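You operate a simulated robot arm through the tools that you are given. There is no shell and no other tool. Be economical: measure what you need, move in short steps, check, and stop when the job is done.

You are at the controls of a simulated robot arm. One attempt, no reset.

## Task
Test the grey-banded handset on the tester, sort it and switch off.
Fine: switch the tester on first; clamp the handset, press test once; from 70 dB it goes on the GOOD side of the tray beside the tester, else on FAULT; leave the clamp open.

The check looks at the end state, three seconds after you hand in, the way a careful person would. Anything else that was tipped, shoved, dropped, spilled or broken makes it a failure.

## Robot
A 6-joint arm with a two-finger parallel gripper, fixed in place. Base frame: the origin is at the foot of the arm, x ahead of it, y to its left, z up; the work surface is at about z = 0. Readings come in cm, rad, newtons and seconds.
With the tool pointing down near the work surface it reaches from about 16 to 42 cm from the base axis. Its first joint turns from -1.152 to 1.152 rad. Payload 1.57 kg.
Tool frame: the origin (TCP) lies between the finger pads and is the grasp point; the fingertips stand 3 cm ahead of it; z points along the fingers, y is the line along which they close. Largest opening 8 cm; finger width 1.7, thickness 1.2; the body of the gripper, 4 by 8.2 cm, starts 8 cm behind the TCP.
Orientation is that of the tool frame in the base frame, as [roll, pitch, yaw] about the fixed x, y, z axes, in that order (R = Rz(yaw) Ry(pitch) Rx(roll)). With the fingers straight down and closing along the base's y, the tool's x points along the base's -x, its y along +y and its z along -z.

## Interface
- The arm moves only by the tool arm_command. Its argument "rows" is a list of rows, each an object of numbers (a shift or turn left out is 0, a gripper value left out holds the last): "x", "y", "z": the shift along the tool's x, y, z in cm; "rx", "ry", "rz": the turn, a rotation vector about the tool's x, y, z in rad; "gripper": the finger opening in cm, from 0 to 8. In form: [{"x": .., "y": .., "z": .., "rx": .., "ry": .., "rz": .., "gripper": ..}, ...]. A call has 1 to 20 rows; each row shifts and turns the commanded pose from where the row before left it, along the tool's axes as they then stand. A row lasts 0.2 s, in which the tool goes at most 5 cm and 0.15 rad; a call with a longer step from one row to the next is refused whole, and so is a gripper value outside its range. Where a pose cannot be reached the arm comes as near as it can. A force on the tool above 70 N (or 10 N above the force at the start of the call, whichever is more), or a blocked arm, ends the call early, and 0.2 s more pass. Each finger travels about 15.3 cm/s and halts on what it meets, pressing with about 43 N; the grip force reading is that of the motor and also rises with nothing between the fingers. The clock runs only during rows and for 0.2 s after the last one: add rows that do not move to give the fingers time. It gives the time, the measured TCP pose, the force on the tool (base axes), the opening and the grip force at its end, in the units of the frame above (readings bear some noise).
- Cameras (640 x 400 px; columns grow to the right, rows downward): "scene" is fixed at [5.98, -33.37, 40.99]; the picture's right is [0.82, -0.57, 0.00], its down [-0.37, -0.54, -0.76] and it looks along [0.43, 0.62, -0.65] (base axes); focal length 214 px, centre (320, 200). "wrist" rides on the gripper at [7.2, -0.7, -12.2] in the tool frame; the picture's right is [0.09, 1.00, 0.00], its down [-0.84, 0.08, -0.54] and it looks along [-0.54, 0.05, 0.84] (tool axes); focal length 238 px, centre (320, 200). There is no depth. A picture from a camera that has moved, and an enlarged one, comes with that camera's place and axes in the base frame and with its lens. The place of the scene camera against the robot may be out by one fixed shift of up to 1.8 cm in any direction.
- get_image(camera): a new picture of that camera. No time passes.
- close_up(camera, box): a new picture of the part [left, top, right, bottom] of that camera's present view, enlarged. No time passes.
- job_done(): hands the job in; it is judged then, once.

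Work in short steps. Places have to be worked out from the pictures, the camera data and where the tool is seen: move nearer, look again, correct. Check each grasp and each placing, and mend what went wrong. You have 120 turns and 84 pictures in all, those below and enlarged ones among them. Open the gripper and draw the arm clear of the work before you hand the job in, unless the task says otherwise; then end with one line.

The tools are called as name(argument=value, ...) on one line, values as JSON. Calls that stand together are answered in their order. arm_command: Moves the arm, as the interface text tells. Its arguments: {"type":"object","properties":{"rows":{"type":"array"}},"required":["rows"]} The other tools are called the same way: get_image (camera) takes a picture; close_up (camera, box) takes an enlarged picture of a part of a camera's view; job_done () hands the job in.

At the start:

```text
time: 0.0
eef_pos: [22.52, 4.19, 27.18]
tcp_rot: [3.141, 0.002, 3.141]
contact_force: [-0.4, 1.4, 0.1]
grip_width: 7.98
finger_force: 0.1
```

scene: 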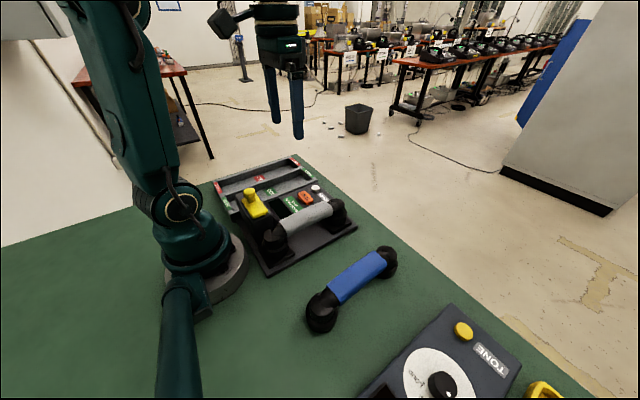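
wrist: 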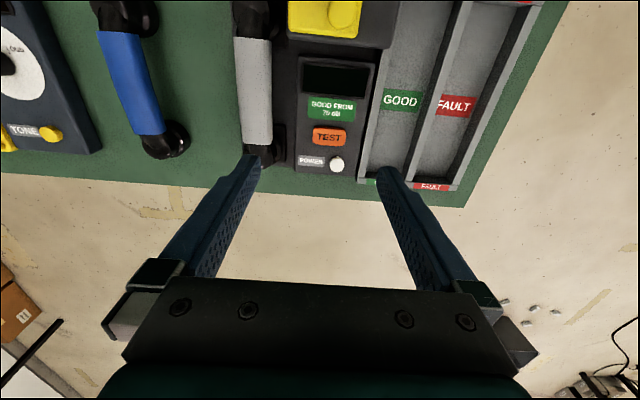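

I'll enlarge the tester area in both cameras to see the controls and layout.

close_up(camera="scene", box=[200, 140, 420, 340])

close_up(camera="wrist", box=[220, 0, 540, 200])

```text
2.00 times, centred on (310, 240) of scene
camera zoom: at [5.98, -33.37, 40.99], right [0.82, -0.57, 0.0], down [-0.37, -0.54, -0.76], along [0.43, 0.62, -0.65], focal length 429 px, centre (340, 120)
```

zoom: 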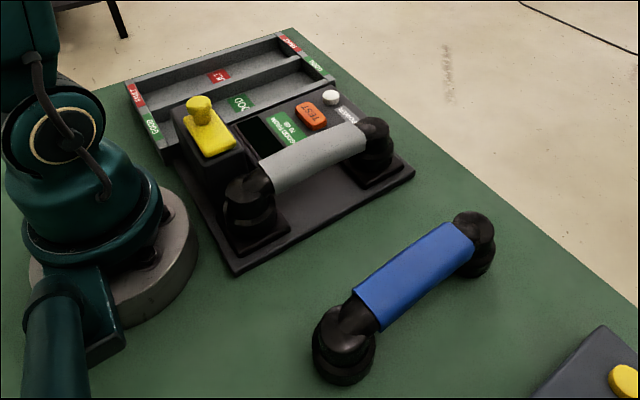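

```text
2.00 times, centred on (380, 100) of wrist
camera zoom: at [15.29, 3.52, 39.42], right [-0.09, 1.0, 0.0], down [0.84, 0.08, 0.54], along [0.54, 0.05, -0.84], focal length 477 px, centre (200, 400)
```

zoom: 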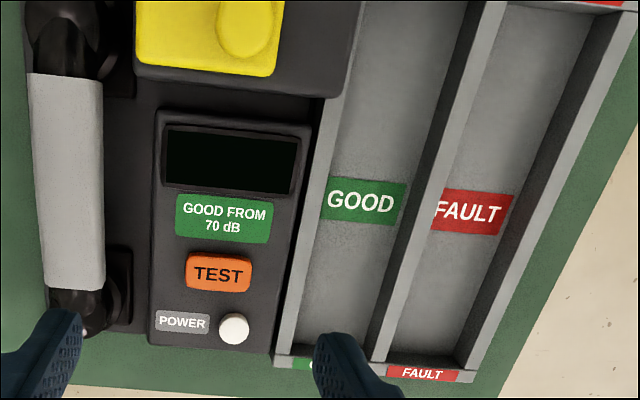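

The grey handset already sits in the tester's cradle, and the yellow piece near the base looks like the clamp. I'll zoom in on it to see how it works.

close_up(camera="scene", box=[220, 170, 316, 230])

arm_command(rows=[{"rz": 0.15, "x": -0.5, "gripper": 0}, {"rz": 0.15}, {"rz": 0.15}, {"rz": 0.15}, {"rz": 0.15}, {"rz": 0.15}, {"rz": 0.15}, {"rz": 0.15}, {"rz": 0.15}, {"rz": 0.15}, {}])

get_image(camera="wrist")

```text
6.67 times, centred on (268, 200) of scene
camera zoom: at [5.98, -33.37, 40.99], right [0.82, -0.57, 0.0], down [-0.37, -0.54, -0.76], along [0.43, 0.62, -0.65], focal length 1430 px, centre (667, 200)
```

zoom: 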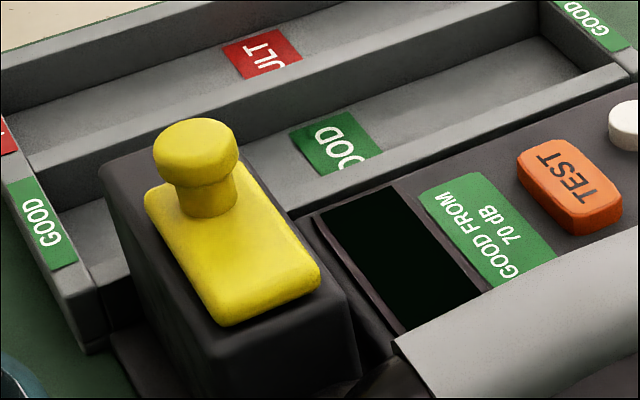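

```text
time: 2.4
eef_pos: [22.98, 4.18, 27.29]
tcp_rot: [3.141, -0.001, 1.639]
contact_force: [0.7, 0.0, 0.1]
grip_width: 0.0
finger_force: 21.2
```

```text
78 pictures are left
camera wrist: at [21.82, 11.33, 39.45], right [0.99, 0.16, 0.0], down [0.13, -0.83, 0.54], along [0.09, -0.53, -0.84], focal length 238 px, centre (320, 200)
```

wrist: 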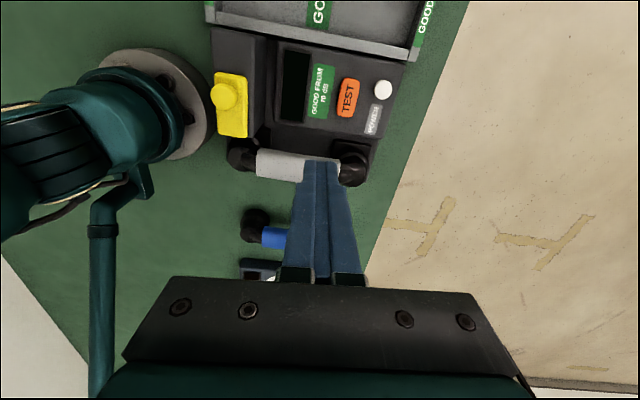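

The plate is a slide with a knob at about (12.6, 5.7, z≈11), open at present and sliding toward −y over the handset. The POWER button is at about (31.6, 7.7, z 3) and TEST at about (26.7, 6.1, z 3.3). I'll hover the closed fingers over POWER.

arm_command(rows=[{"x": 0.6, "y": 1.76, "z": 3}, {"x": 0.6, "y": 1.76, "z": 3}, {"x": 0.6, "y": 1.76, "z": 3}, {"x": 0.6, "y": 1.76, "z": 3}, {"x": 0.56, "y": 1.75, "z": 3}, {"z": 2}, {}, {}])

get_image(camera="wrist")

```text
time: 4.2
eef_pos: [31.62, 7.6, 10.2]
tcp_rot: [3.141, 0.001, 1.642]
contact_force: [-0.3, 0.4, 0.3]
grip_width: 0.03
finger_force: 21.0
```

```text
77 pictures are left
camera wrist: at [30.32, 14.86, 22.38], right [0.99, 0.16, 0.0], down [0.14, -0.83, 0.54], along [0.09, -0.53, -0.84], focal length 238 px, centre (320, 200)
```

wrist: 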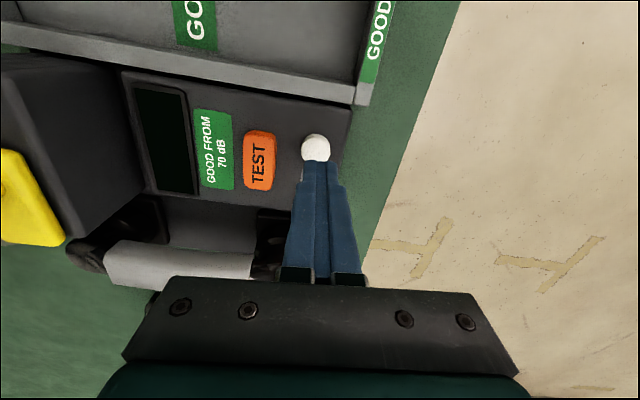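

The button now measures at (31.15, 7.55), so I'll shift slightly and lower until the button gives.

arm_command(rows=[{"y": -0.45, "z": 1}, {"z": 1.5}, {"z": 0.8}, {"z": 0.4}, {"z": 0.3}, {"z": 0.3}])

close_up(camera="wrist", box=[100, 60, 420, 260])

```text
time: 5.7
eef_pos: [31.29, 7.74, 6.27]
tcp_rot: [3.137, 0.001, 1.643]
contact_force: [-6.8, -0.9, 18.2]
grip_width: 0.0
finger_force: 21.2
stopped in row 6: the force on the tool passed its limit (the readings are from after the stop); the commanded pose is now the measured one
```

```text
2.00 times, centred on (260, 160) of wrist
camera zoom: at [29.9, 14.85, 18.49], right [0.99, 0.16, 0.0], down [0.13, -0.83, 0.54], along [0.09, -0.54, -0.84], focal length 477 px, centre (440, 280)
```

zoom: 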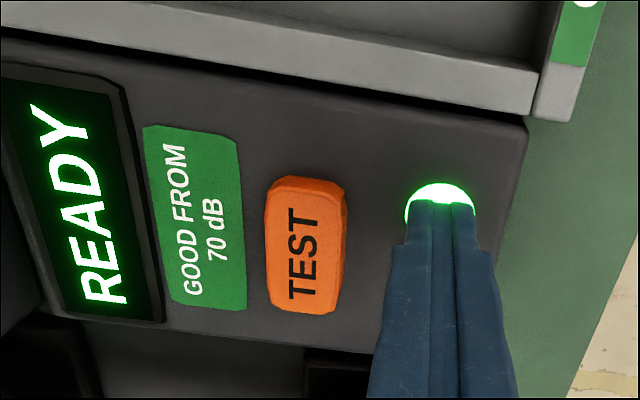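

READY is shown: the tester is on. I lift, turn the wrist back and tilt the fingers toward the base to approach the clamp knob, with a look on the way.

arm_command(rows=[{"z": -1}, {"z": -4}, {"z": -5}, {"z": -4, "rz": -0.15}, {"rz": -0.15}, {"rz": -0.15}, {"rz": -0.15}, {"rz": -0.15}, {"rz": -0.15}, {"rz": -0.15}, {"rz": -0.15}, {"rz": -0.15}, {"rz": -0.15}, {}])

arm_command(rows=[{"x": 3, "gripper": 5}, {"x": 3}, {"x": 3}, {"x": 2.5, "ry": 0.12}, {"ry": 0.13}, {"ry": 0.13}, {"ry": 0.12}, {}, {}])

get_image(camera="wrist")

```text
time: 8.7
eef_pos: [31.12, 7.69, 20.18]
tcp_rot: [3.14, 0.002, -3.14]
contact_force: [0.7, -0.1, 0.1]
grip_width: 0.01
finger_force: 21.6
```

```text
time: 10.7
eef_pos: [19.67, 7.73, 20.07]
tcp_rot: [-3.141, -0.497, -3.14]
contact_force: [0.5, 0.1, 0.0]
grip_width: 4.99
finger_force: 0.0
```

```text
75 pictures are left
camera wrist: at [19.06, 7.04, 34.28], right [-0.08, 1.0, 0.04], down [0.99, 0.08, 0.08], along [0.07, 0.05, -1.0], focal length 238 px, centre (320, 200)
```

wrist: 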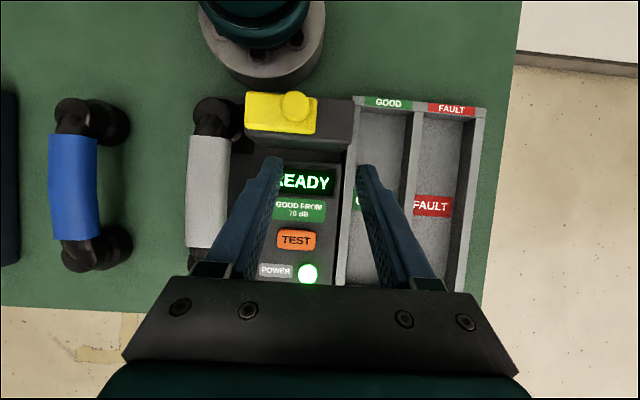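

Top view confirms the knob around (12.2, 5.4) and the handset end beside it at y ≈ −4.7. I move to a point just above the knob.

arm_command(rows=[{"x": 0.25, "y": -0.56, "z": 1.72}, {"x": 0.25, "y": -0.56, "z": 1.72}, {"x": 0.25, "y": -0.56, "z": 1.72}, {"x": 0.25, "y": -0.56, "z": 1.72}, {}, {}])

get_image(camera="wrist")

close_up(camera="scene", box=[200, 120, 328, 200])

```text
time: 12.1
eef_pos: [15.34, 5.48, 14.54]
tcp_rot: [3.141, -0.497, 3.14]
contact_force: [0.3, 1.0, -0.1]
grip_width: 5.0
finger_force: 0.1
```

```text
74 pictures are left
camera wrist: at [14.88, 4.83, 28.76], right [-0.08, 1.0, 0.04], down [0.99, 0.08, 0.08], along [0.07, 0.05, -1.0], focal length 238 px, centre (320, 200)
```

wrist: 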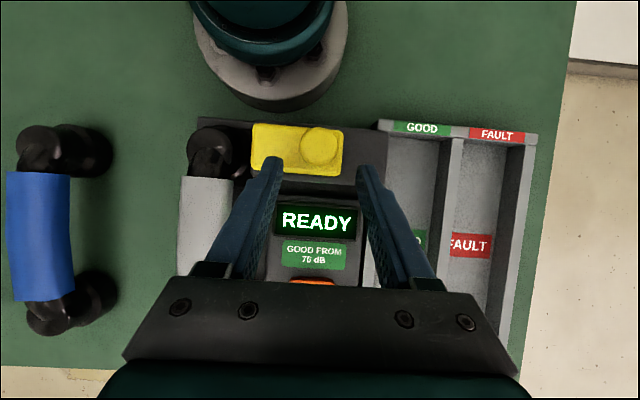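

```text
5.00 times, centred on (264, 160) of scene
camera zoom: at [5.98, -33.37, 40.99], right [0.82, -0.57, 0.0], down [-0.37, -0.54, -0.76], along [0.43, 0.62, -0.65], focal length 1072 px, centre (600, 400)
```

zoom: 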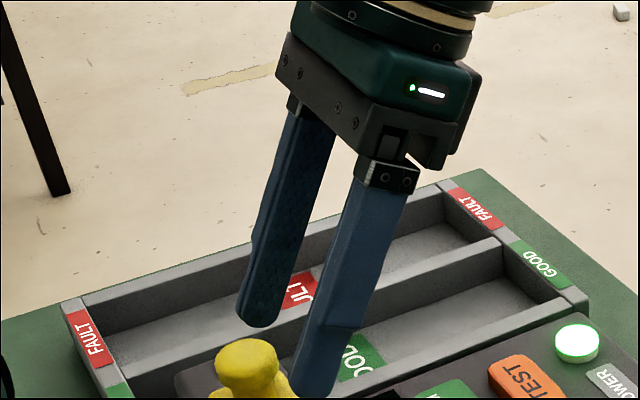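

The knob is at (12.2, 5.4) and the fingers straddle its axis. I advance along the fingers in small steps, then look.

arm_command(rows=[{"z": 1.0}, {"z": 1.0}, {"z": 0.6}, {"z": 0.4}, {}])

close_up(camera="wrist", box=[200, 80, 440, 230])

close_up(camera="scene", box=[200, 150, 328, 230])

```text
time: 12.7
eef_pos: [14.85, 5.34, 13.39]
tcp_rot: [-3.134, -0.488, 3.139]
contact_force: [1.3, 0.5, 8.5]
grip_width: 4.9
finger_force: 0.0
stopped in row 2: the force on the tool passed its limit (the readings are from after the stop); the commanded pose is now the measured one
```

```text
2.67 times, centred on (320, 155) of wrist
camera zoom: at [14.12, 4.79, 27.55], right [-0.08, 1.0, 0.04], down [0.99, 0.08, 0.09], along [0.08, 0.04, -1.0], focal length 636 px, centre (320, 320)
```

zoom: 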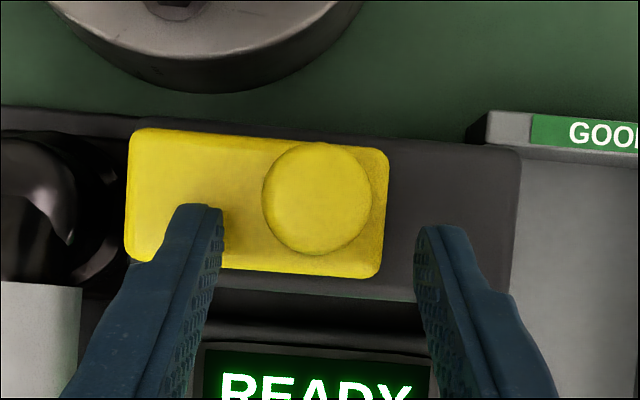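

```text
5.00 times, centred on (264, 190) of scene
camera zoom: at [5.98, -33.37, 40.99], right [0.82, -0.57, 0.0], down [-0.37, -0.54, -0.76], along [0.43, 0.62, -0.65], focal length 1072 px, centre (600, 250)
```

zoom: 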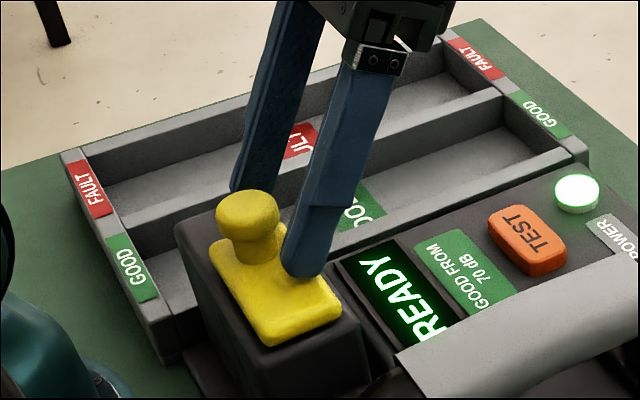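

A fingertip touched the top of the slide plate, so the plate is at z ≈ 10.3 and the knob top near 12.8. I back off slightly, centre on the knob at x ≈ 12.5 and close onto it.

arm_command(rows=[{"z": -0.4}, {"x": 1.0, "y": -0.2}, {"z": 0.2}, {"gripper": 3.5}, {"gripper": 2.5}, {"gripper": 1.5}, {}, {}])

close_up(camera="wrist", box=[200, 80, 440, 230])

close_up(camera="scene", box=[200, 150, 328, 230])

```text
time: 14.5
eef_pos: [14.04, 5.05, 13.97]
tcp_rot: [-3.134, -0.488, 3.138]
contact_force: [-3.5, 1.8, -3.7]
grip_width: 2.54
finger_force: 36.8
```

```text
2.67 times, centred on (320, 155) of wrist
camera zoom: at [13.29, 4.6, 28.16], right [-0.08, 1.0, 0.04], down [0.99, 0.08, 0.08], along [0.08, 0.04, -1.0], focal length 636 px, centre (320, 320)
```

zoom: 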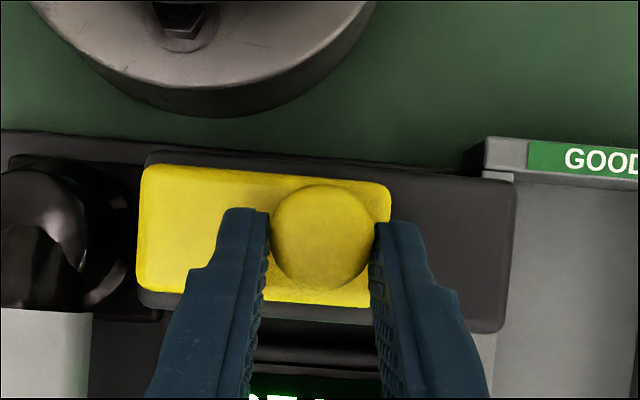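

```text
5.00 times, centred on (264, 190) of scene
camera zoom: at [5.98, -33.37, 40.99], right [0.82, -0.57, 0.0], down [-0.37, -0.54, -0.76], along [0.43, 0.62, -0.65], focal length 1072 px, centre (600, 250)
```

zoom: 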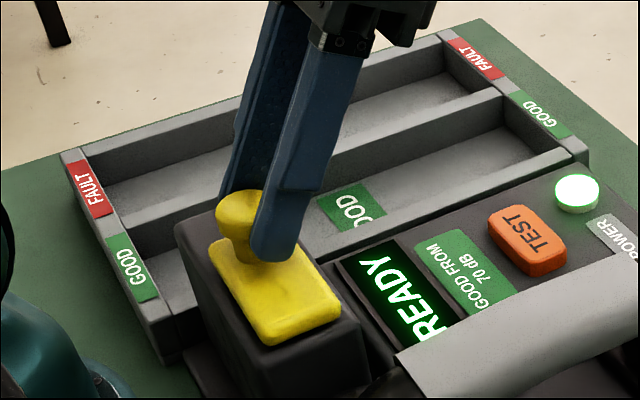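

The knob is held (2.54 cm, 37 N). I slide it toward the handset (−y) in small steps.

arm_command(rows=[{"y": -0.5}, {"y": -0.5}, {"y": -0.5}, {"y": -0.5}, {}])

get_image(camera="wrist")

```text
time: 15.7
eef_pos: [13.94, 2.97, 13.92]
tcp_rot: [-3.135, -0.489, 3.139]
contact_force: [-1.8, -0.3, -1.7]
grip_width: 2.55
finger_force: 36.8
```

```text
68 pictures are left
camera wrist: at [13.28, 2.54, 28.16], right [-0.08, 1.0, 0.04], down [0.99, 0.08, 0.09], along [0.08, 0.04, -1.0], focal length 238 px, centre (320, 200)
```

wrist: 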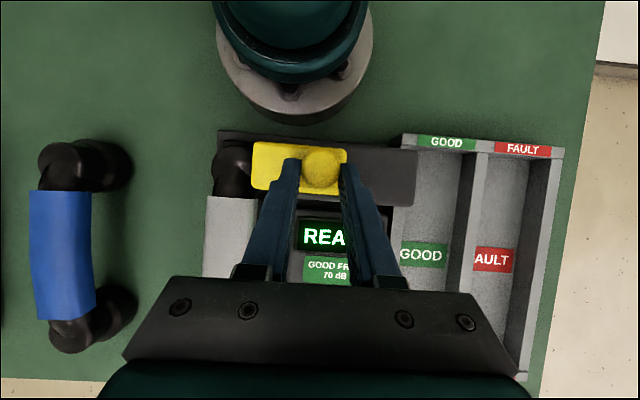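

Moving freely. The plate is just starting to overlap the handset end, so I keep sliding until it meets a stop.

arm_command(rows=[{"y": -0.5}, {"y": -0.5}, {"y": -0.5}, {"y": -0.4}, {"y": -0.3}, {}])

get_image(camera="wrist")

close_up(camera="scene", box=[200, 150, 328, 230])

```text
time: 17.1
eef_pos: [14.0, 0.95, 13.87]
tcp_rot: [-3.134, -0.491, 3.138]
contact_force: [-10.4, -0.4, -26.6]
grip_width: 2.53
finger_force: 37.2
```

```text
67 pictures are left
camera wrist: at [13.31, 0.39, 28.17], right [-0.08, 1.0, 0.04], down [0.99, 0.08, 0.08], along [0.08, 0.04, -1.0], focal length 238 px, centre (320, 200)
```

wrist: 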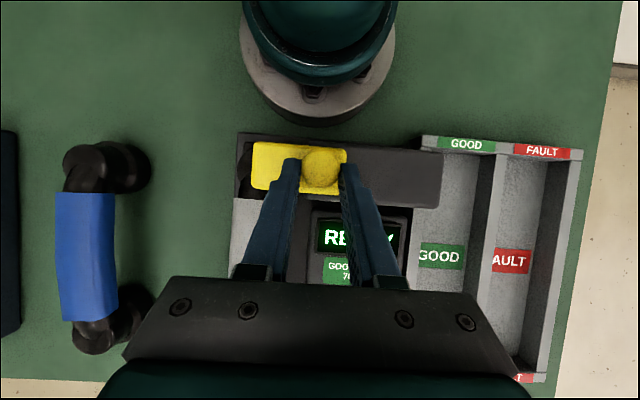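

```text
5.00 times, centred on (264, 190) of scene
camera zoom: at [5.98, -33.37, 40.99], right [0.82, -0.57, 0.0], down [-0.37, -0.54, -0.76], along [0.43, 0.62, -0.65], focal length 1072 px, centre (600, 250)
```

zoom: 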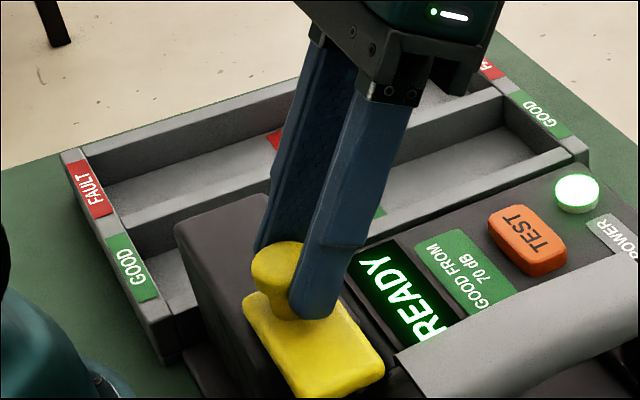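

The plate now covers the handset's end and there is a load on it. I try a bit further to feel for the end stop.

arm_command(rows=[{"y": -0.3}, {"y": -0.3}, {}])

close_up(camera="wrist", box=[200, 100, 440, 250])

```text
time: 17.9
eef_pos: [13.99, 0.3, 13.93]
tcp_rot: [-3.136, -0.491, 3.138]
contact_force: [-8.6, -1.2, -24.5]
grip_width: 2.56
finger_force: 37.0
```

```text
2.67 times, centred on (320, 175) of wrist
camera zoom: at [13.31, -0.2, 28.2], right [-0.08, 1.0, 0.04], down [0.99, 0.08, 0.08], along [0.08, 0.04, -1.0], focal length 636 px, centre (320, 267)
```

zoom: 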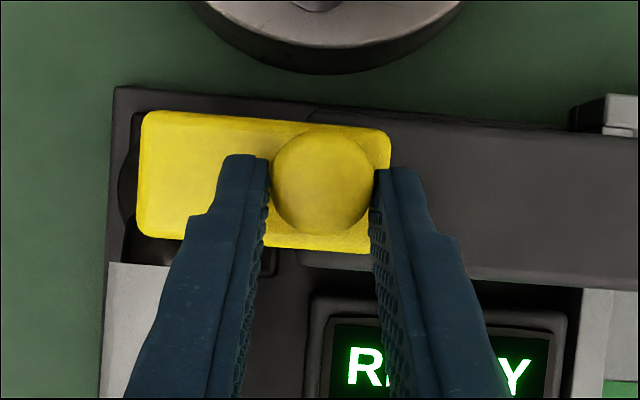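

Still free in y; I continue cautiously to find the stop.

arm_command(rows=[{"y": -0.3}, {"y": -0.3}, {"y": -0.3}, {}])

close_up(camera="wrist", box=[200, 100, 440, 250])

```text
time: 18.9
eef_pos: [13.87, 0.1, 14.12]
tcp_rot: [3.12, -0.488, 3.137]
contact_force: [4.6, 62.3, 23.8]
grip_width: 2.58
finger_force: 37.0
```

```text
2.67 times, centred on (320, 175) of wrist
camera zoom: at [13.26, -0.8, 28.17], right [-0.07, 1.0, 0.06], down [0.99, 0.06, 0.09], along [0.08, 0.07, -0.99], focal length 636 px, centre (320, 267)
```

zoom: 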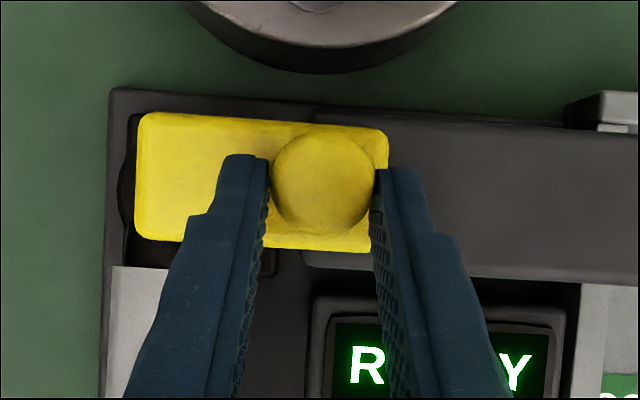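

The stop is reached (62 N in y, no more travel): clamped. I relieve the load, open, and retreat along the fingers.

arm_command(rows=[{"y": 0.4}, {"y": 0.25}, {"gripper": 3.5}, {"gripper": 4.5}, {"z": -1.5}, {"z": -3}, {"z": -4}, {}])

get_image(camera="wrist")

```text
time: 20.7
eef_pos: [17.98, 0.01, 21.43]
tcp_rot: [-3.135, -0.489, 3.137]
contact_force: [0.2, 0.0, -0.5]
grip_width: 4.5
finger_force: 0.1
```

```text
63 pictures are left
camera wrist: at [17.32, -0.46, 35.63], right [-0.08, 1.0, 0.04], down [0.99, 0.08, 0.08], along [0.08, 0.04, -1.0], focal length 238 px, centre (320, 200)
```

wrist: 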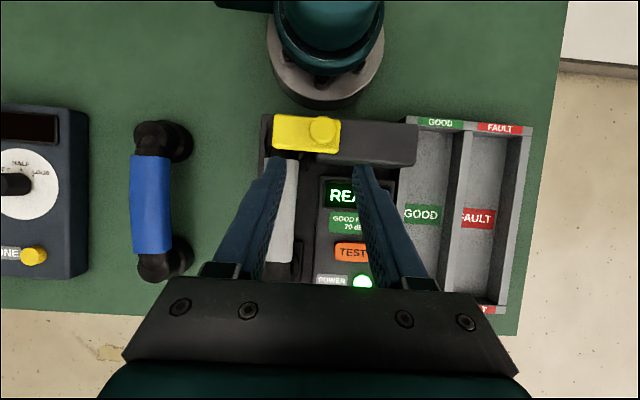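

Clamped with the plate over the handset end. Now straighten, close, and hover over TEST.

arm_command(rows=[{"ry": -0.15, "gripper": 0}, {"ry": -0.15}, {"ry": -0.15}, {"ry": -0.04}, {"x": -2.9, "y": 2, "z": 2}, {"x": -2.9, "y": 2, "z": 3}, {"x": -2.9, "y": 2, "z": 3}, {"z": 3}, {}, {}])

get_image(camera="wrist")

```text
time: 22.9
eef_pos: [26.84, 6.09, 10.49]
tcp_rot: [-3.136, -0.002, -3.142]
contact_force: [0.2, 0.2, 0.3]
grip_width: 0.02
finger_force: 21.9
```

```text
62 pictures are left
camera wrist: at [19.51, 5.54, 22.67], right [-0.09, 1.0, -0.01], down [0.84, 0.08, 0.54], along [0.54, 0.04, -0.84], focal length 238 px, centre (320, 200)
```

wrist: 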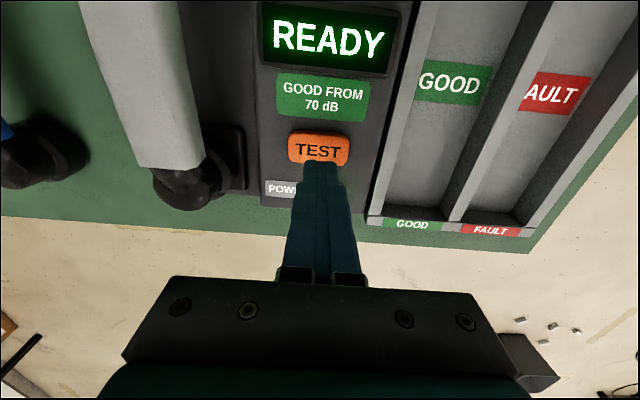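

TEST is directly below at (26.9, 5.9). I press once.

arm_command(rows=[{"z": 1.5, "y": -0.1}, {"z": 1.5}, {"z": 0.6}, {"z": 0.4}, {"z": 0.3}, {"z": 0.3}])

close_up(camera="wrist", box=[200, 0, 440, 150])

```text
time: 24.4
eef_pos: [26.73, 6.04, 6.23]
tcp_rot: [-3.137, 0.003, 3.141]
contact_force: [-5.3, 0.3, 18.4]
grip_width: 0.01
finger_force: 21.2
stopped in row 6: the force on the tool passed its limit (the readings are from after the stop); the commanded pose is now the measured one
```

```text
2.67 times, centred on (320, 75) of wrist
camera zoom: at [19.47, 5.44, 18.47], right [-0.09, 1.0, -0.01], down [0.84, 0.08, 0.54], along [0.54, 0.05, -0.84], focal length 636 px, centre (320, 533)
```

zoom: 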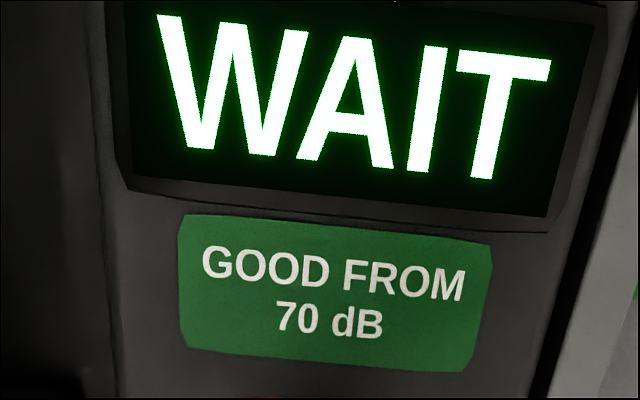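

The display shows WAIT, so the test is running. I lift straight up and wait.

arm_command(rows=[{"z": -1.5}, {"z": -3}, {"z": -4}, {}, {}, {}, {}, {}, {}, {}])

get_image(camera="wrist")

```text
time: 26.6
eef_pos: [26.76, 5.92, 14.6]
tcp_rot: [-3.136, 0.0, -3.14]
contact_force: [0.4, -1.1, -0.4]
grip_width: 0.01
finger_force: 21.1
```

```text
60 pictures are left
camera wrist: at [19.43, 5.44, 26.82], right [-0.09, 1.0, -0.01], down [0.84, 0.08, 0.54], along [0.54, 0.05, -0.84], focal length 238 px, centre (320, 200)
```

wrist: 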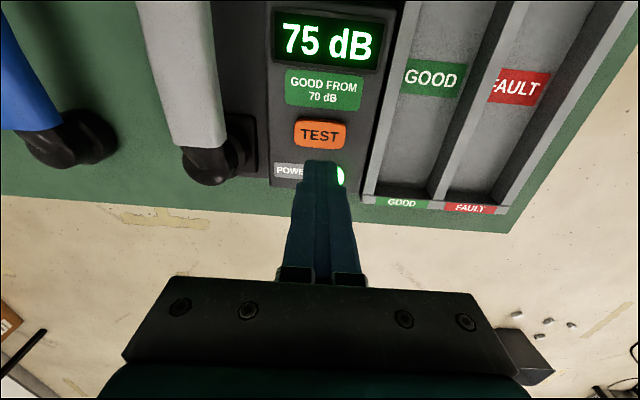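

It reads 75 dB; I'll verify the figure is settled while tilting and travelling back toward the clamp knob (now at y ≈ 0.1).

arm_command(rows=[{"z": -3}, {"z": -3.8}, {"x": 2.9, "y": -1.9}, {"x": 2.9, "y": -2}, {"x": 2.9, "y": -2, "ry": 0.04}, {"ry": 0.15}, {"ry": 0.15}, {"ry": 0.15, "gripper": 5}, {}, {}])

get_image(camera="wrist")

close_up(camera="scene", box=[220, 150, 380, 250])

```text
time: 28.8
eef_pos: [18.03, 0.08, 21.56]
tcp_rot: [-3.136, -0.487, 3.138]
contact_force: [0.1, 0.6, 0.2]
grip_width: 4.99
finger_force: 0.1
```

```text
59 pictures are left
camera wrist: at [17.35, -0.43, 35.7], right [-0.08, 1.0, 0.04], down [0.99, 0.08, 0.09], along [0.08, 0.04, -1.0], focal length 238 px, centre (320, 200)
```

wrist: 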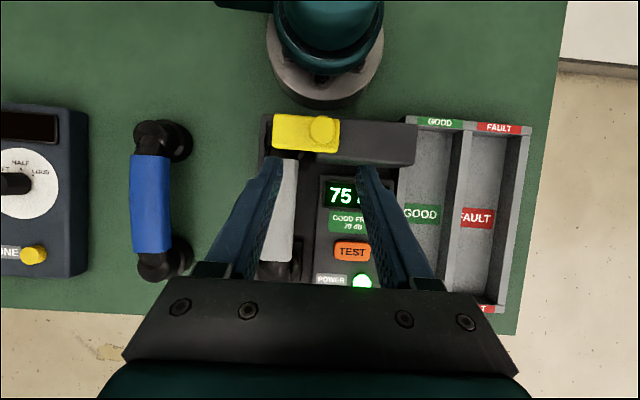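

```text
4.00 times, centred on (300, 200) of scene
camera zoom: at [5.98, -33.37, 40.99], right [0.82, -0.57, 0.0], down [-0.37, -0.54, -0.76], along [0.43, 0.62, -0.65], focal length 858 px, centre (400, 200)
```

zoom: 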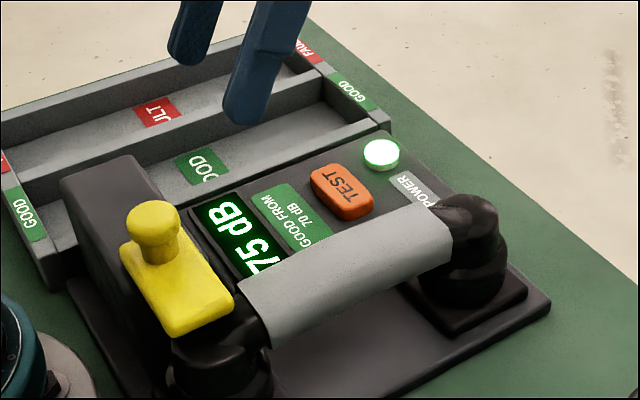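

Steady at 75 dB → GOOD. I descend along the fingers back onto the knob and grip it.

arm_command(rows=[{"z": 3}, {"z": 3}, {"z": 1.5}, {"z": 0.9}, {}, {"gripper": 3.5}, {"gripper": 2.5}, {"gripper": 1.5}, {}, {}])

close_up(camera="wrist", box=[200, 100, 440, 250])

```text
time: 31.0
eef_pos: [14.1, 0.16, 14.04]
tcp_rot: [-3.138, -0.489, 3.136]
contact_force: [-1.2, 15.0, -5.0]
grip_width: 2.53
finger_force: 37.2
```

```text
2.67 times, centred on (320, 175) of wrist
camera zoom: at [13.41, -0.4, 28.27], right [-0.08, 1.0, 0.04], down [0.99, 0.08, 0.09], along [0.08, 0.05, -1.0], focal length 636 px, centre (320, 267)
```

zoom: 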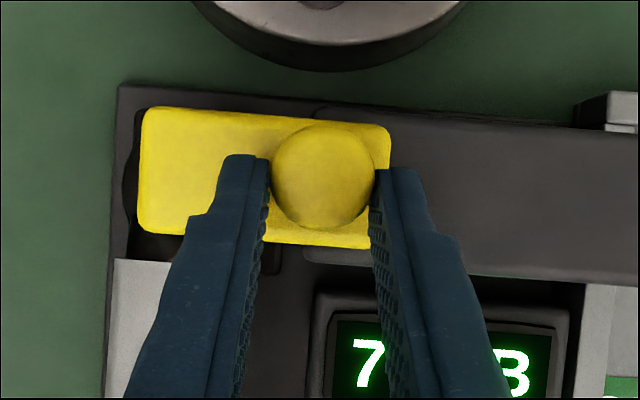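

Gripped. I slide it back +y by about 5 cm to its original open position.

arm_command(rows=[{"y": 0.5}, {"y": 0.5}, {"y": 0.5}, {"y": 0.5}, {"y": 0.5}, {"y": 0.5}, {"y": 0.5}, {"y": 0.5}, {"y": 0.5}, {"y": 0.5}, {}])

get_image(camera="wrist")

```text
time: 33.4
eef_pos: [14.15, 5.16, 14.05]
tcp_rot: [-3.136, -0.488, 3.138]
contact_force: [8.7, 0.2, 26.1]
grip_width: 2.55
finger_force: 36.6
```

```text
56 pictures are left
camera wrist: at [13.39, 4.62, 28.23], right [-0.08, 1.0, 0.04], down [0.99, 0.08, 0.09], along [0.08, 0.04, -1.0], focal length 238 px, centre (320, 200)
```

wrist: 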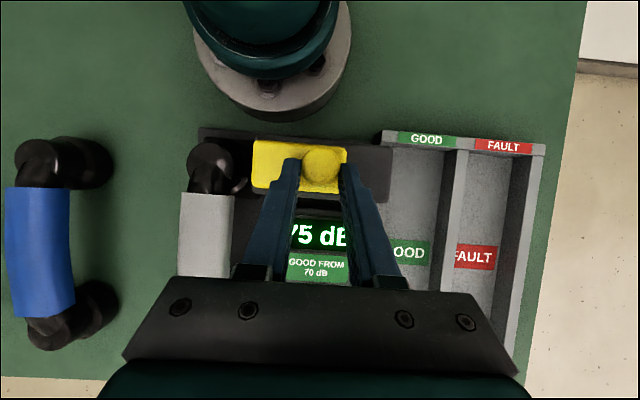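

The clamp is back in its open place and clear of the handset. Release, retreat, straighten and move above the handset.

arm_command(rows=[{"gripper": 3.5}, {"gripper": 4.5}, {"z": -1.5}, {"z": -3}, {"z": -4}, {"ry": -0.15}, {"ry": -0.15}, {"ry": -0.15}, {"ry": -0.038, "y": -2.5}, {"y": -2.5, "x": -1}, {"y": -2.5, "x": -1.5}, {"y": -2.4, "x": -1, "gripper": 7}, {}, {}])

get_image(camera="wrist")

get_image(camera="scene")

```text
time: 36.4
eef_pos: [21.38, -4.72, 21.66]
tcp_rot: [-3.136, 0.0, -3.142]
contact_force: [-0.1, -0.1, -1.0]
grip_width: 6.99
finger_force: 0.1
```

```text
55 pictures are left
camera wrist: at [14.2, -5.29, 33.84], right [-0.09, 1.0, -0.01], down [0.84, 0.08, 0.54], along [0.54, 0.05, -0.84], focal length 238 px, centre (320, 200)
```

wrist: 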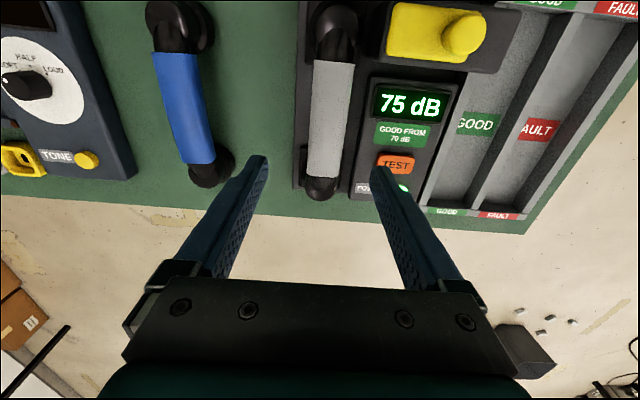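

```text
54 pictures are left
```

scene: 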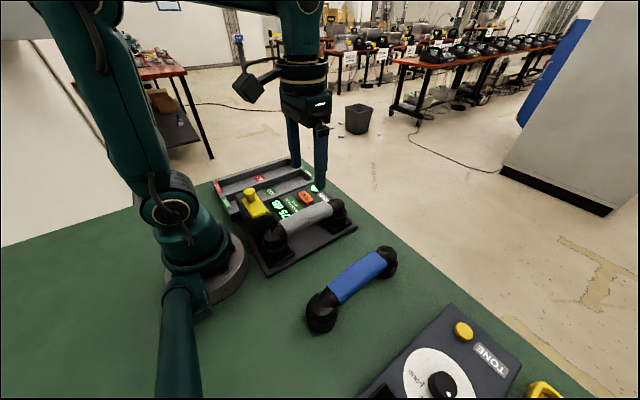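

The handset now triangulates higher than I assumed: band top z ≈ 9, axis y ≈ −3.7, centre x ≈ 20.7. I go above it, check alignment, then descend.

arm_command(rows=[{"x": 0.3, "y": 0.5, "z": 2}, {"x": 0.4, "y": 0.5, "z": 3}, {"z": 3}, {"z": 1}, {}])

get_image(camera="wrist")

close_up(camera="scene", box=[230, 140, 390, 240])

```text
time: 37.6
eef_pos: [20.93, -3.79, 12.65]
tcp_rot: [-3.138, -0.001, 3.141]
contact_force: [0.3, 0.5, 0.8]
grip_width: 6.98
finger_force: 0.0
```

```text
53 pictures are left
camera wrist: at [13.63, -4.28, 24.84], right [-0.09, 1.0, -0.01], down [0.84, 0.08, 0.54], along [0.54, 0.05, -0.84], focal length 238 px, centre (320, 200)
```

wrist: 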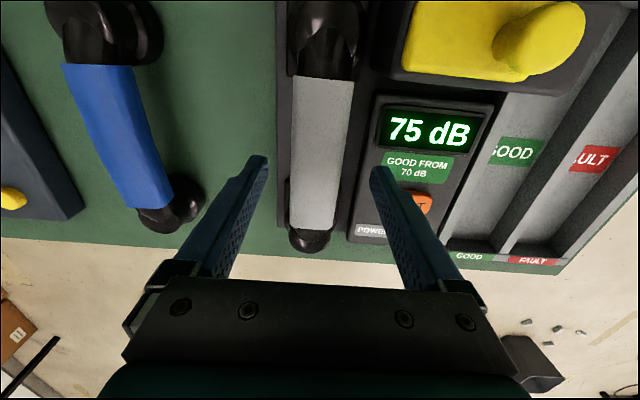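

```text
4.00 times, centred on (310, 190) of scene
camera zoom: at [5.98, -33.37, 40.99], right [0.82, -0.57, 0.0], down [-0.37, -0.54, -0.76], along [0.43, 0.62, -0.65], focal length 858 px, centre (360, 240)
```

zoom: 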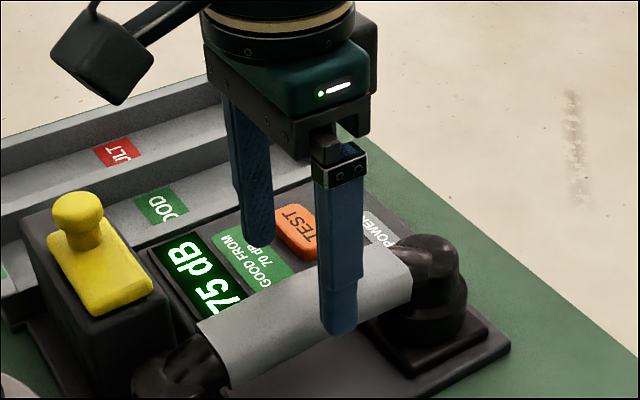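

Handset centred between fingers. Descend 4.6 cm and close.

arm_command(rows=[{"z": 1.5}, {"z": 1.5}, {"z": 1}, {"z": 0.6}, {}, {"gripper": 5}, {"gripper": 3.5}, {"gripper": 2.5}, {"gripper": 2}, {}, {}])

get_image(camera="wrist")

close_up(camera="scene", box=[230, 140, 390, 240])

```text
time: 40.0
eef_pos: [20.89, -3.87, 7.97]
tcp_rot: [-3.137, 0.0, -3.141]
contact_force: [-0.2, 0.3, -0.3]
grip_width: 3.57
finger_force: 42.7
```

```text
51 pictures are left
camera wrist: at [13.63, -4.32, 20.23], right [-0.09, 1.0, -0.01], down [0.84, 0.08, 0.54], along [0.54, 0.05, -0.84], focal length 238 px, centre (320, 200)
```

wrist: 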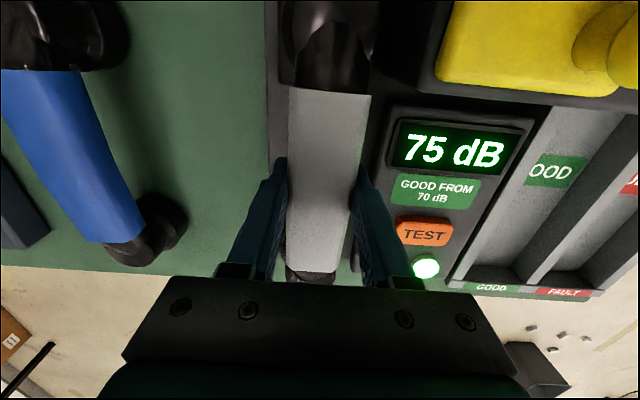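

```text
4.00 times, centred on (310, 190) of scene
camera zoom: at [5.98, -33.37, 40.99], right [0.82, -0.57, 0.0], down [-0.37, -0.54, -0.76], along [0.43, 0.62, -0.65], focal length 858 px, centre (360, 240)
```

zoom: 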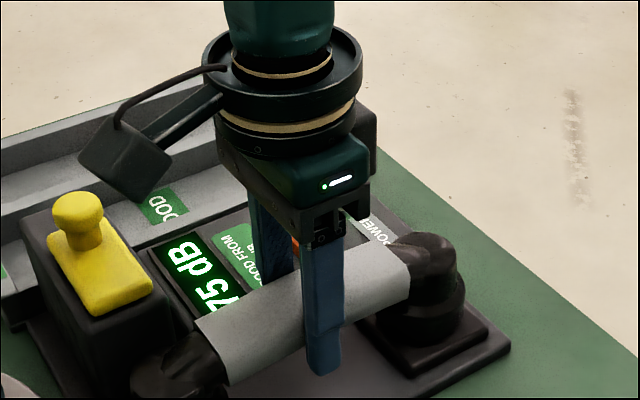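

Held firmly (3.57 cm, 43 N). Lift straight up in steps.

arm_command(rows=[{"z": -0.5}, {"z": -1}, {"z": -1.5}, {"z": -2}, {"z": -2.5}, {"z": -2.5}, {"z": -2.5}, {"z": -2.5}, {}])

get_image(camera="wrist")

get_image(camera="scene")

```text
time: 42.0
eef_pos: [20.81, -3.77, 22.93]
tcp_rot: [-3.137, 0.0, -3.141]
contact_force: [-0.4, -0.1, -2.1]
grip_width: 3.61
finger_force: 42.8
```

```text
49 pictures are left
camera wrist: at [13.6, -4.31, 35.22], right [-0.09, 1.0, -0.01], down [0.84, 0.08, 0.54], along [0.54, 0.05, -0.84], focal length 238 px, centre (320, 200)
```

wrist: 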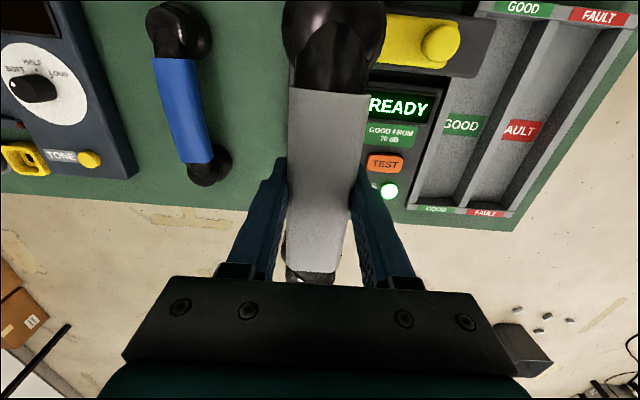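

```text
48 pictures are left
```

scene: 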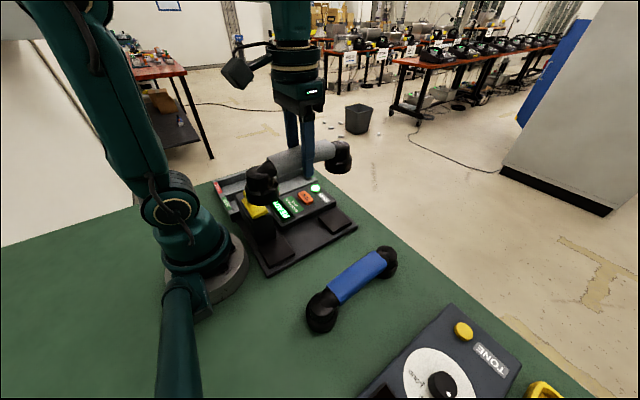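

Handset lifted cleanly and tester shows READY. I carry it +y over the GOOD lane (centre about x 21, y 16.5) at safe height.

arm_command(rows=[{"y": 2}, {"y": 2.5}, {"y": 2.5}, {"y": 2.5}, {"y": 2.5}, {"y": 2.5}, {"y": 2.5}, {"y": 2}, {"y": 1.2}, {}, {"z": 2.5}, {"z": 2.5}, {}])

get_image(camera="wrist")

close_up(camera="scene", box=[190, 100, 350, 200])

```text
time: 44.8
eef_pos: [20.87, 16.44, 17.8]
tcp_rot: [-3.137, -0.001, 3.141]
contact_force: [-0.2, 0.0, -3.1]
grip_width: 3.57
finger_force: 43.0
```

```text
47 pictures are left
camera wrist: at [13.68, 15.91, 30.13], right [-0.09, 1.0, -0.01], down [0.84, 0.08, 0.54], along [0.54, 0.04, -0.84], focal length 238 px, centre (320, 200)
```

wrist: 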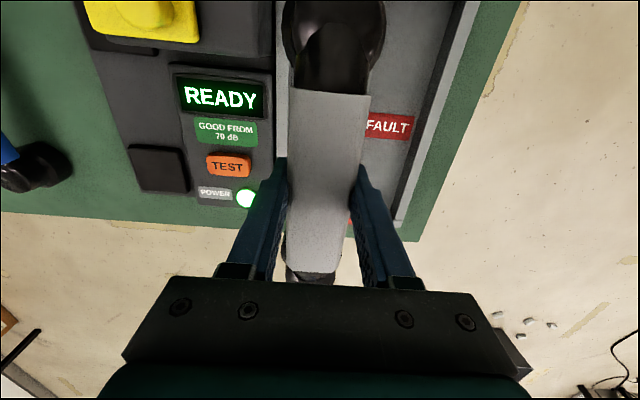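

```text
4.00 times, centred on (270, 150) of scene
camera zoom: at [5.98, -33.37, 40.99], right [0.82, -0.57, 0.0], down [-0.37, -0.54, -0.76], along [0.43, 0.62, -0.65], focal length 858 px, centre (520, 400)
```

zoom: 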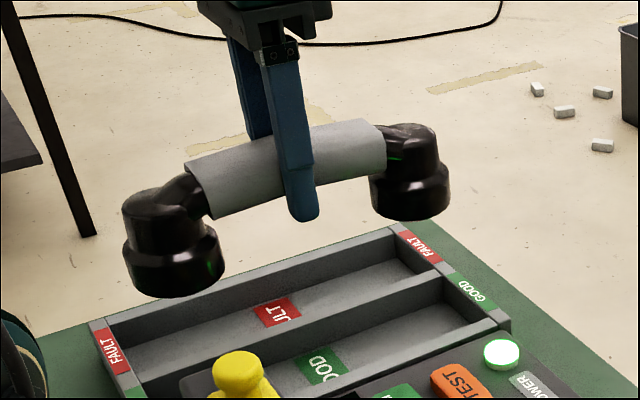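

Over the GOOD lane. I zoom in to see the lane walls on both sides of the handset heads.

close_up(camera="wrist", box=[240, 0, 480, 150])

close_up(camera="scene", box=[205, 140, 333, 220])

```text
2.67 times, centred on (360, 75) of wrist
camera zoom: at [13.68, 15.91, 30.13], right [-0.09, 1.0, -0.01], down [0.84, 0.08, 0.54], along [0.54, 0.04, -0.84], focal length 636 px, centre (213, 533)
```

zoom: 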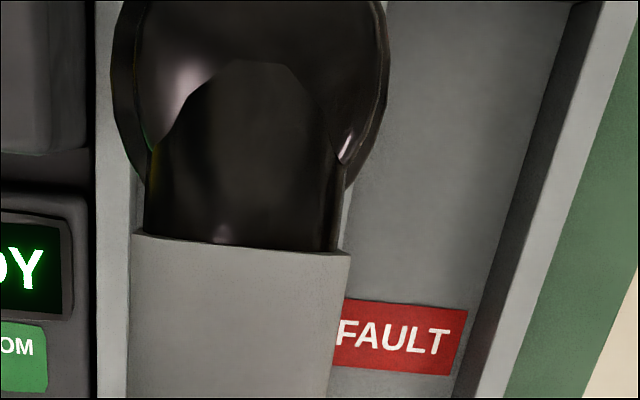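

```text
5.00 times, centred on (269, 180) of scene
camera zoom: at [5.98, -33.37, 40.99], right [0.82, -0.57, 0.0], down [-0.37, -0.54, -0.76], along [0.43, 0.62, -0.65], focal length 1072 px, centre (575, 300)
```

zoom: 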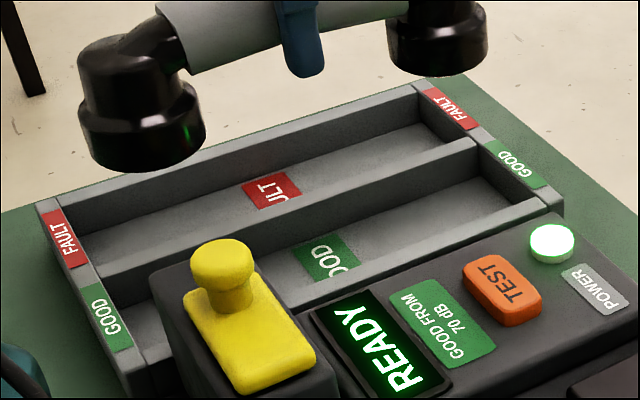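

Lane walls are at y ≈ 12.7 and 20.0 (centre 16.3); the head is ~6 wide and sits at about 16.5. I nudge −0.2 and descend part way, then recheck.

arm_command(rows=[{"y": -0.2, "z": 1.5}, {"z": 2}, {"z": 2}, {}, {}])

get_image(camera="wrist")

close_up(camera="scene", box=[205, 120, 333, 200])

```text
time: 46.0
eef_pos: [20.89, 16.34, 12.31]
tcp_rot: [-3.136, -0.001, 3.139]
contact_force: [0.3, 0.8, -2.3]
grip_width: 3.57
finger_force: 42.5
```

```text
43 pictures are left
camera wrist: at [13.65, 15.62, 24.65], right [-0.09, 1.0, -0.01], down [0.84, 0.08, 0.54], along [0.54, 0.04, -0.84], focal length 238 px, centre (320, 200)
```

wrist: 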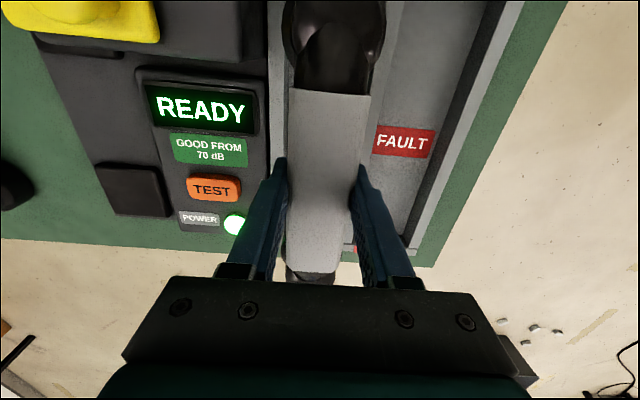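

```text
5.00 times, centred on (269, 160) of scene
camera zoom: at [5.98, -33.37, 40.99], right [0.82, -0.57, 0.0], down [-0.37, -0.54, -0.76], along [0.43, 0.62, -0.65], focal length 1072 px, centre (575, 400)
```

zoom: 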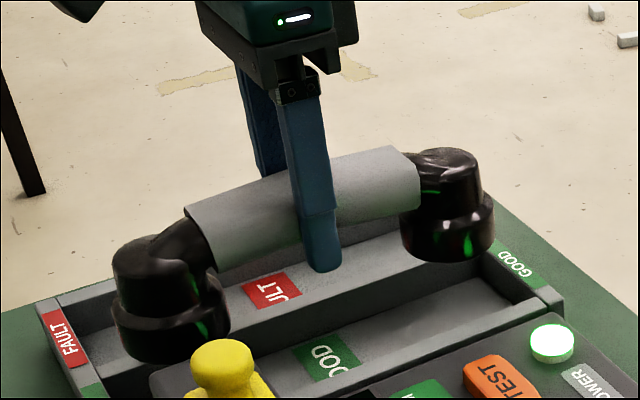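

Alignment is good: head centres at (12.5, 16.4) and (29.3, 16.3), with the lane from x 9.2 to 33.2. I shift +0.3 in x and descend gently toward the lane floor.

arm_command(rows=[{"x": -0.3, "z": 1}, {"z": 1}, {"z": 1}, {"z": 0.6}, {}])

close_up(camera="scene", box=[205, 130, 333, 210])

close_up(camera="wrist", box=[200, 0, 520, 200])

```text
time: 47.2
eef_pos: [21.06, 16.05, 8.79]
tcp_rot: [-3.135, -0.001, 3.141]
contact_force: [0.7, 0.0, -2.1]
grip_width: 3.58
finger_force: 42.4
```

```text
5.00 times, centred on (269, 170) of scene
camera zoom: at [5.98, -33.37, 40.99], right [0.82, -0.57, 0.0], down [-0.37, -0.54, -0.76], along [0.43, 0.62, -0.65], focal length 1072 px, centre (575, 350)
```

zoom: 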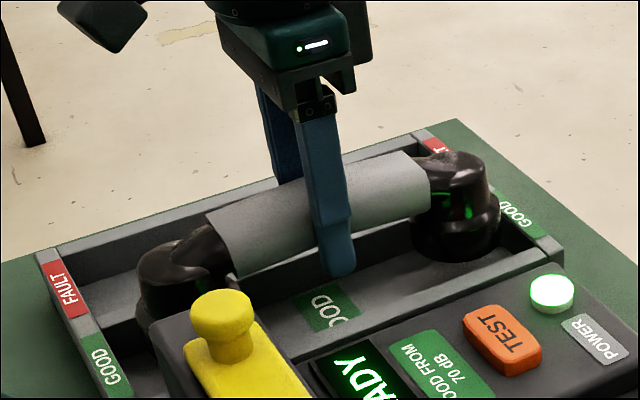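

```text
2.00 times, centred on (360, 100) of wrist
camera zoom: at [13.9, 15.62, 21.02], right [-0.09, 1.0, -0.01], down [0.84, 0.08, 0.54], along [0.54, 0.05, -0.84], focal length 477 px, centre (240, 400)
```

zoom: 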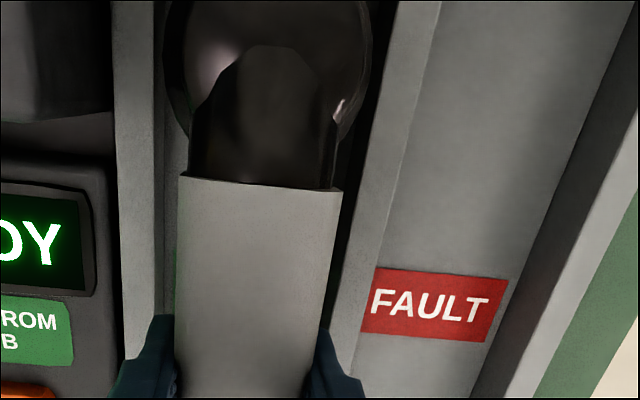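

Both heads are inside the lane outlines. I continue down in fine steps until touchdown.

arm_command(rows=[{"y": 0.1, "z": 0.4}, {"z": 0.4}, {"z": 0.3}, {"z": 0.3}, {"z": 0.2}, {"z": 0.2}])

close_up(camera="scene", box=[205, 130, 333, 210])

```text
time: 48.6
eef_pos: [21.09, 16.34, 7.03]
tcp_rot: [-3.137, 0.0, -3.141]
contact_force: [-0.4, 0.1, -1.9]
grip_width: 3.56
finger_force: 42.2
```

```text
5.00 times, centred on (269, 170) of scene
camera zoom: at [5.98, -33.37, 40.99], right [0.82, -0.57, 0.0], down [-0.37, -0.54, -0.76], along [0.43, 0.62, -0.65], focal length 1072 px, centre (575, 350)
```

zoom: 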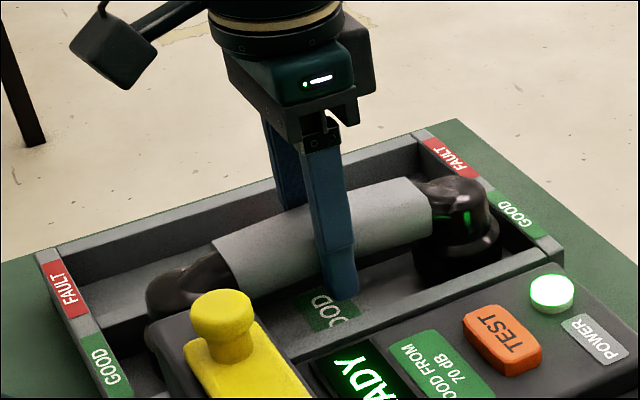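

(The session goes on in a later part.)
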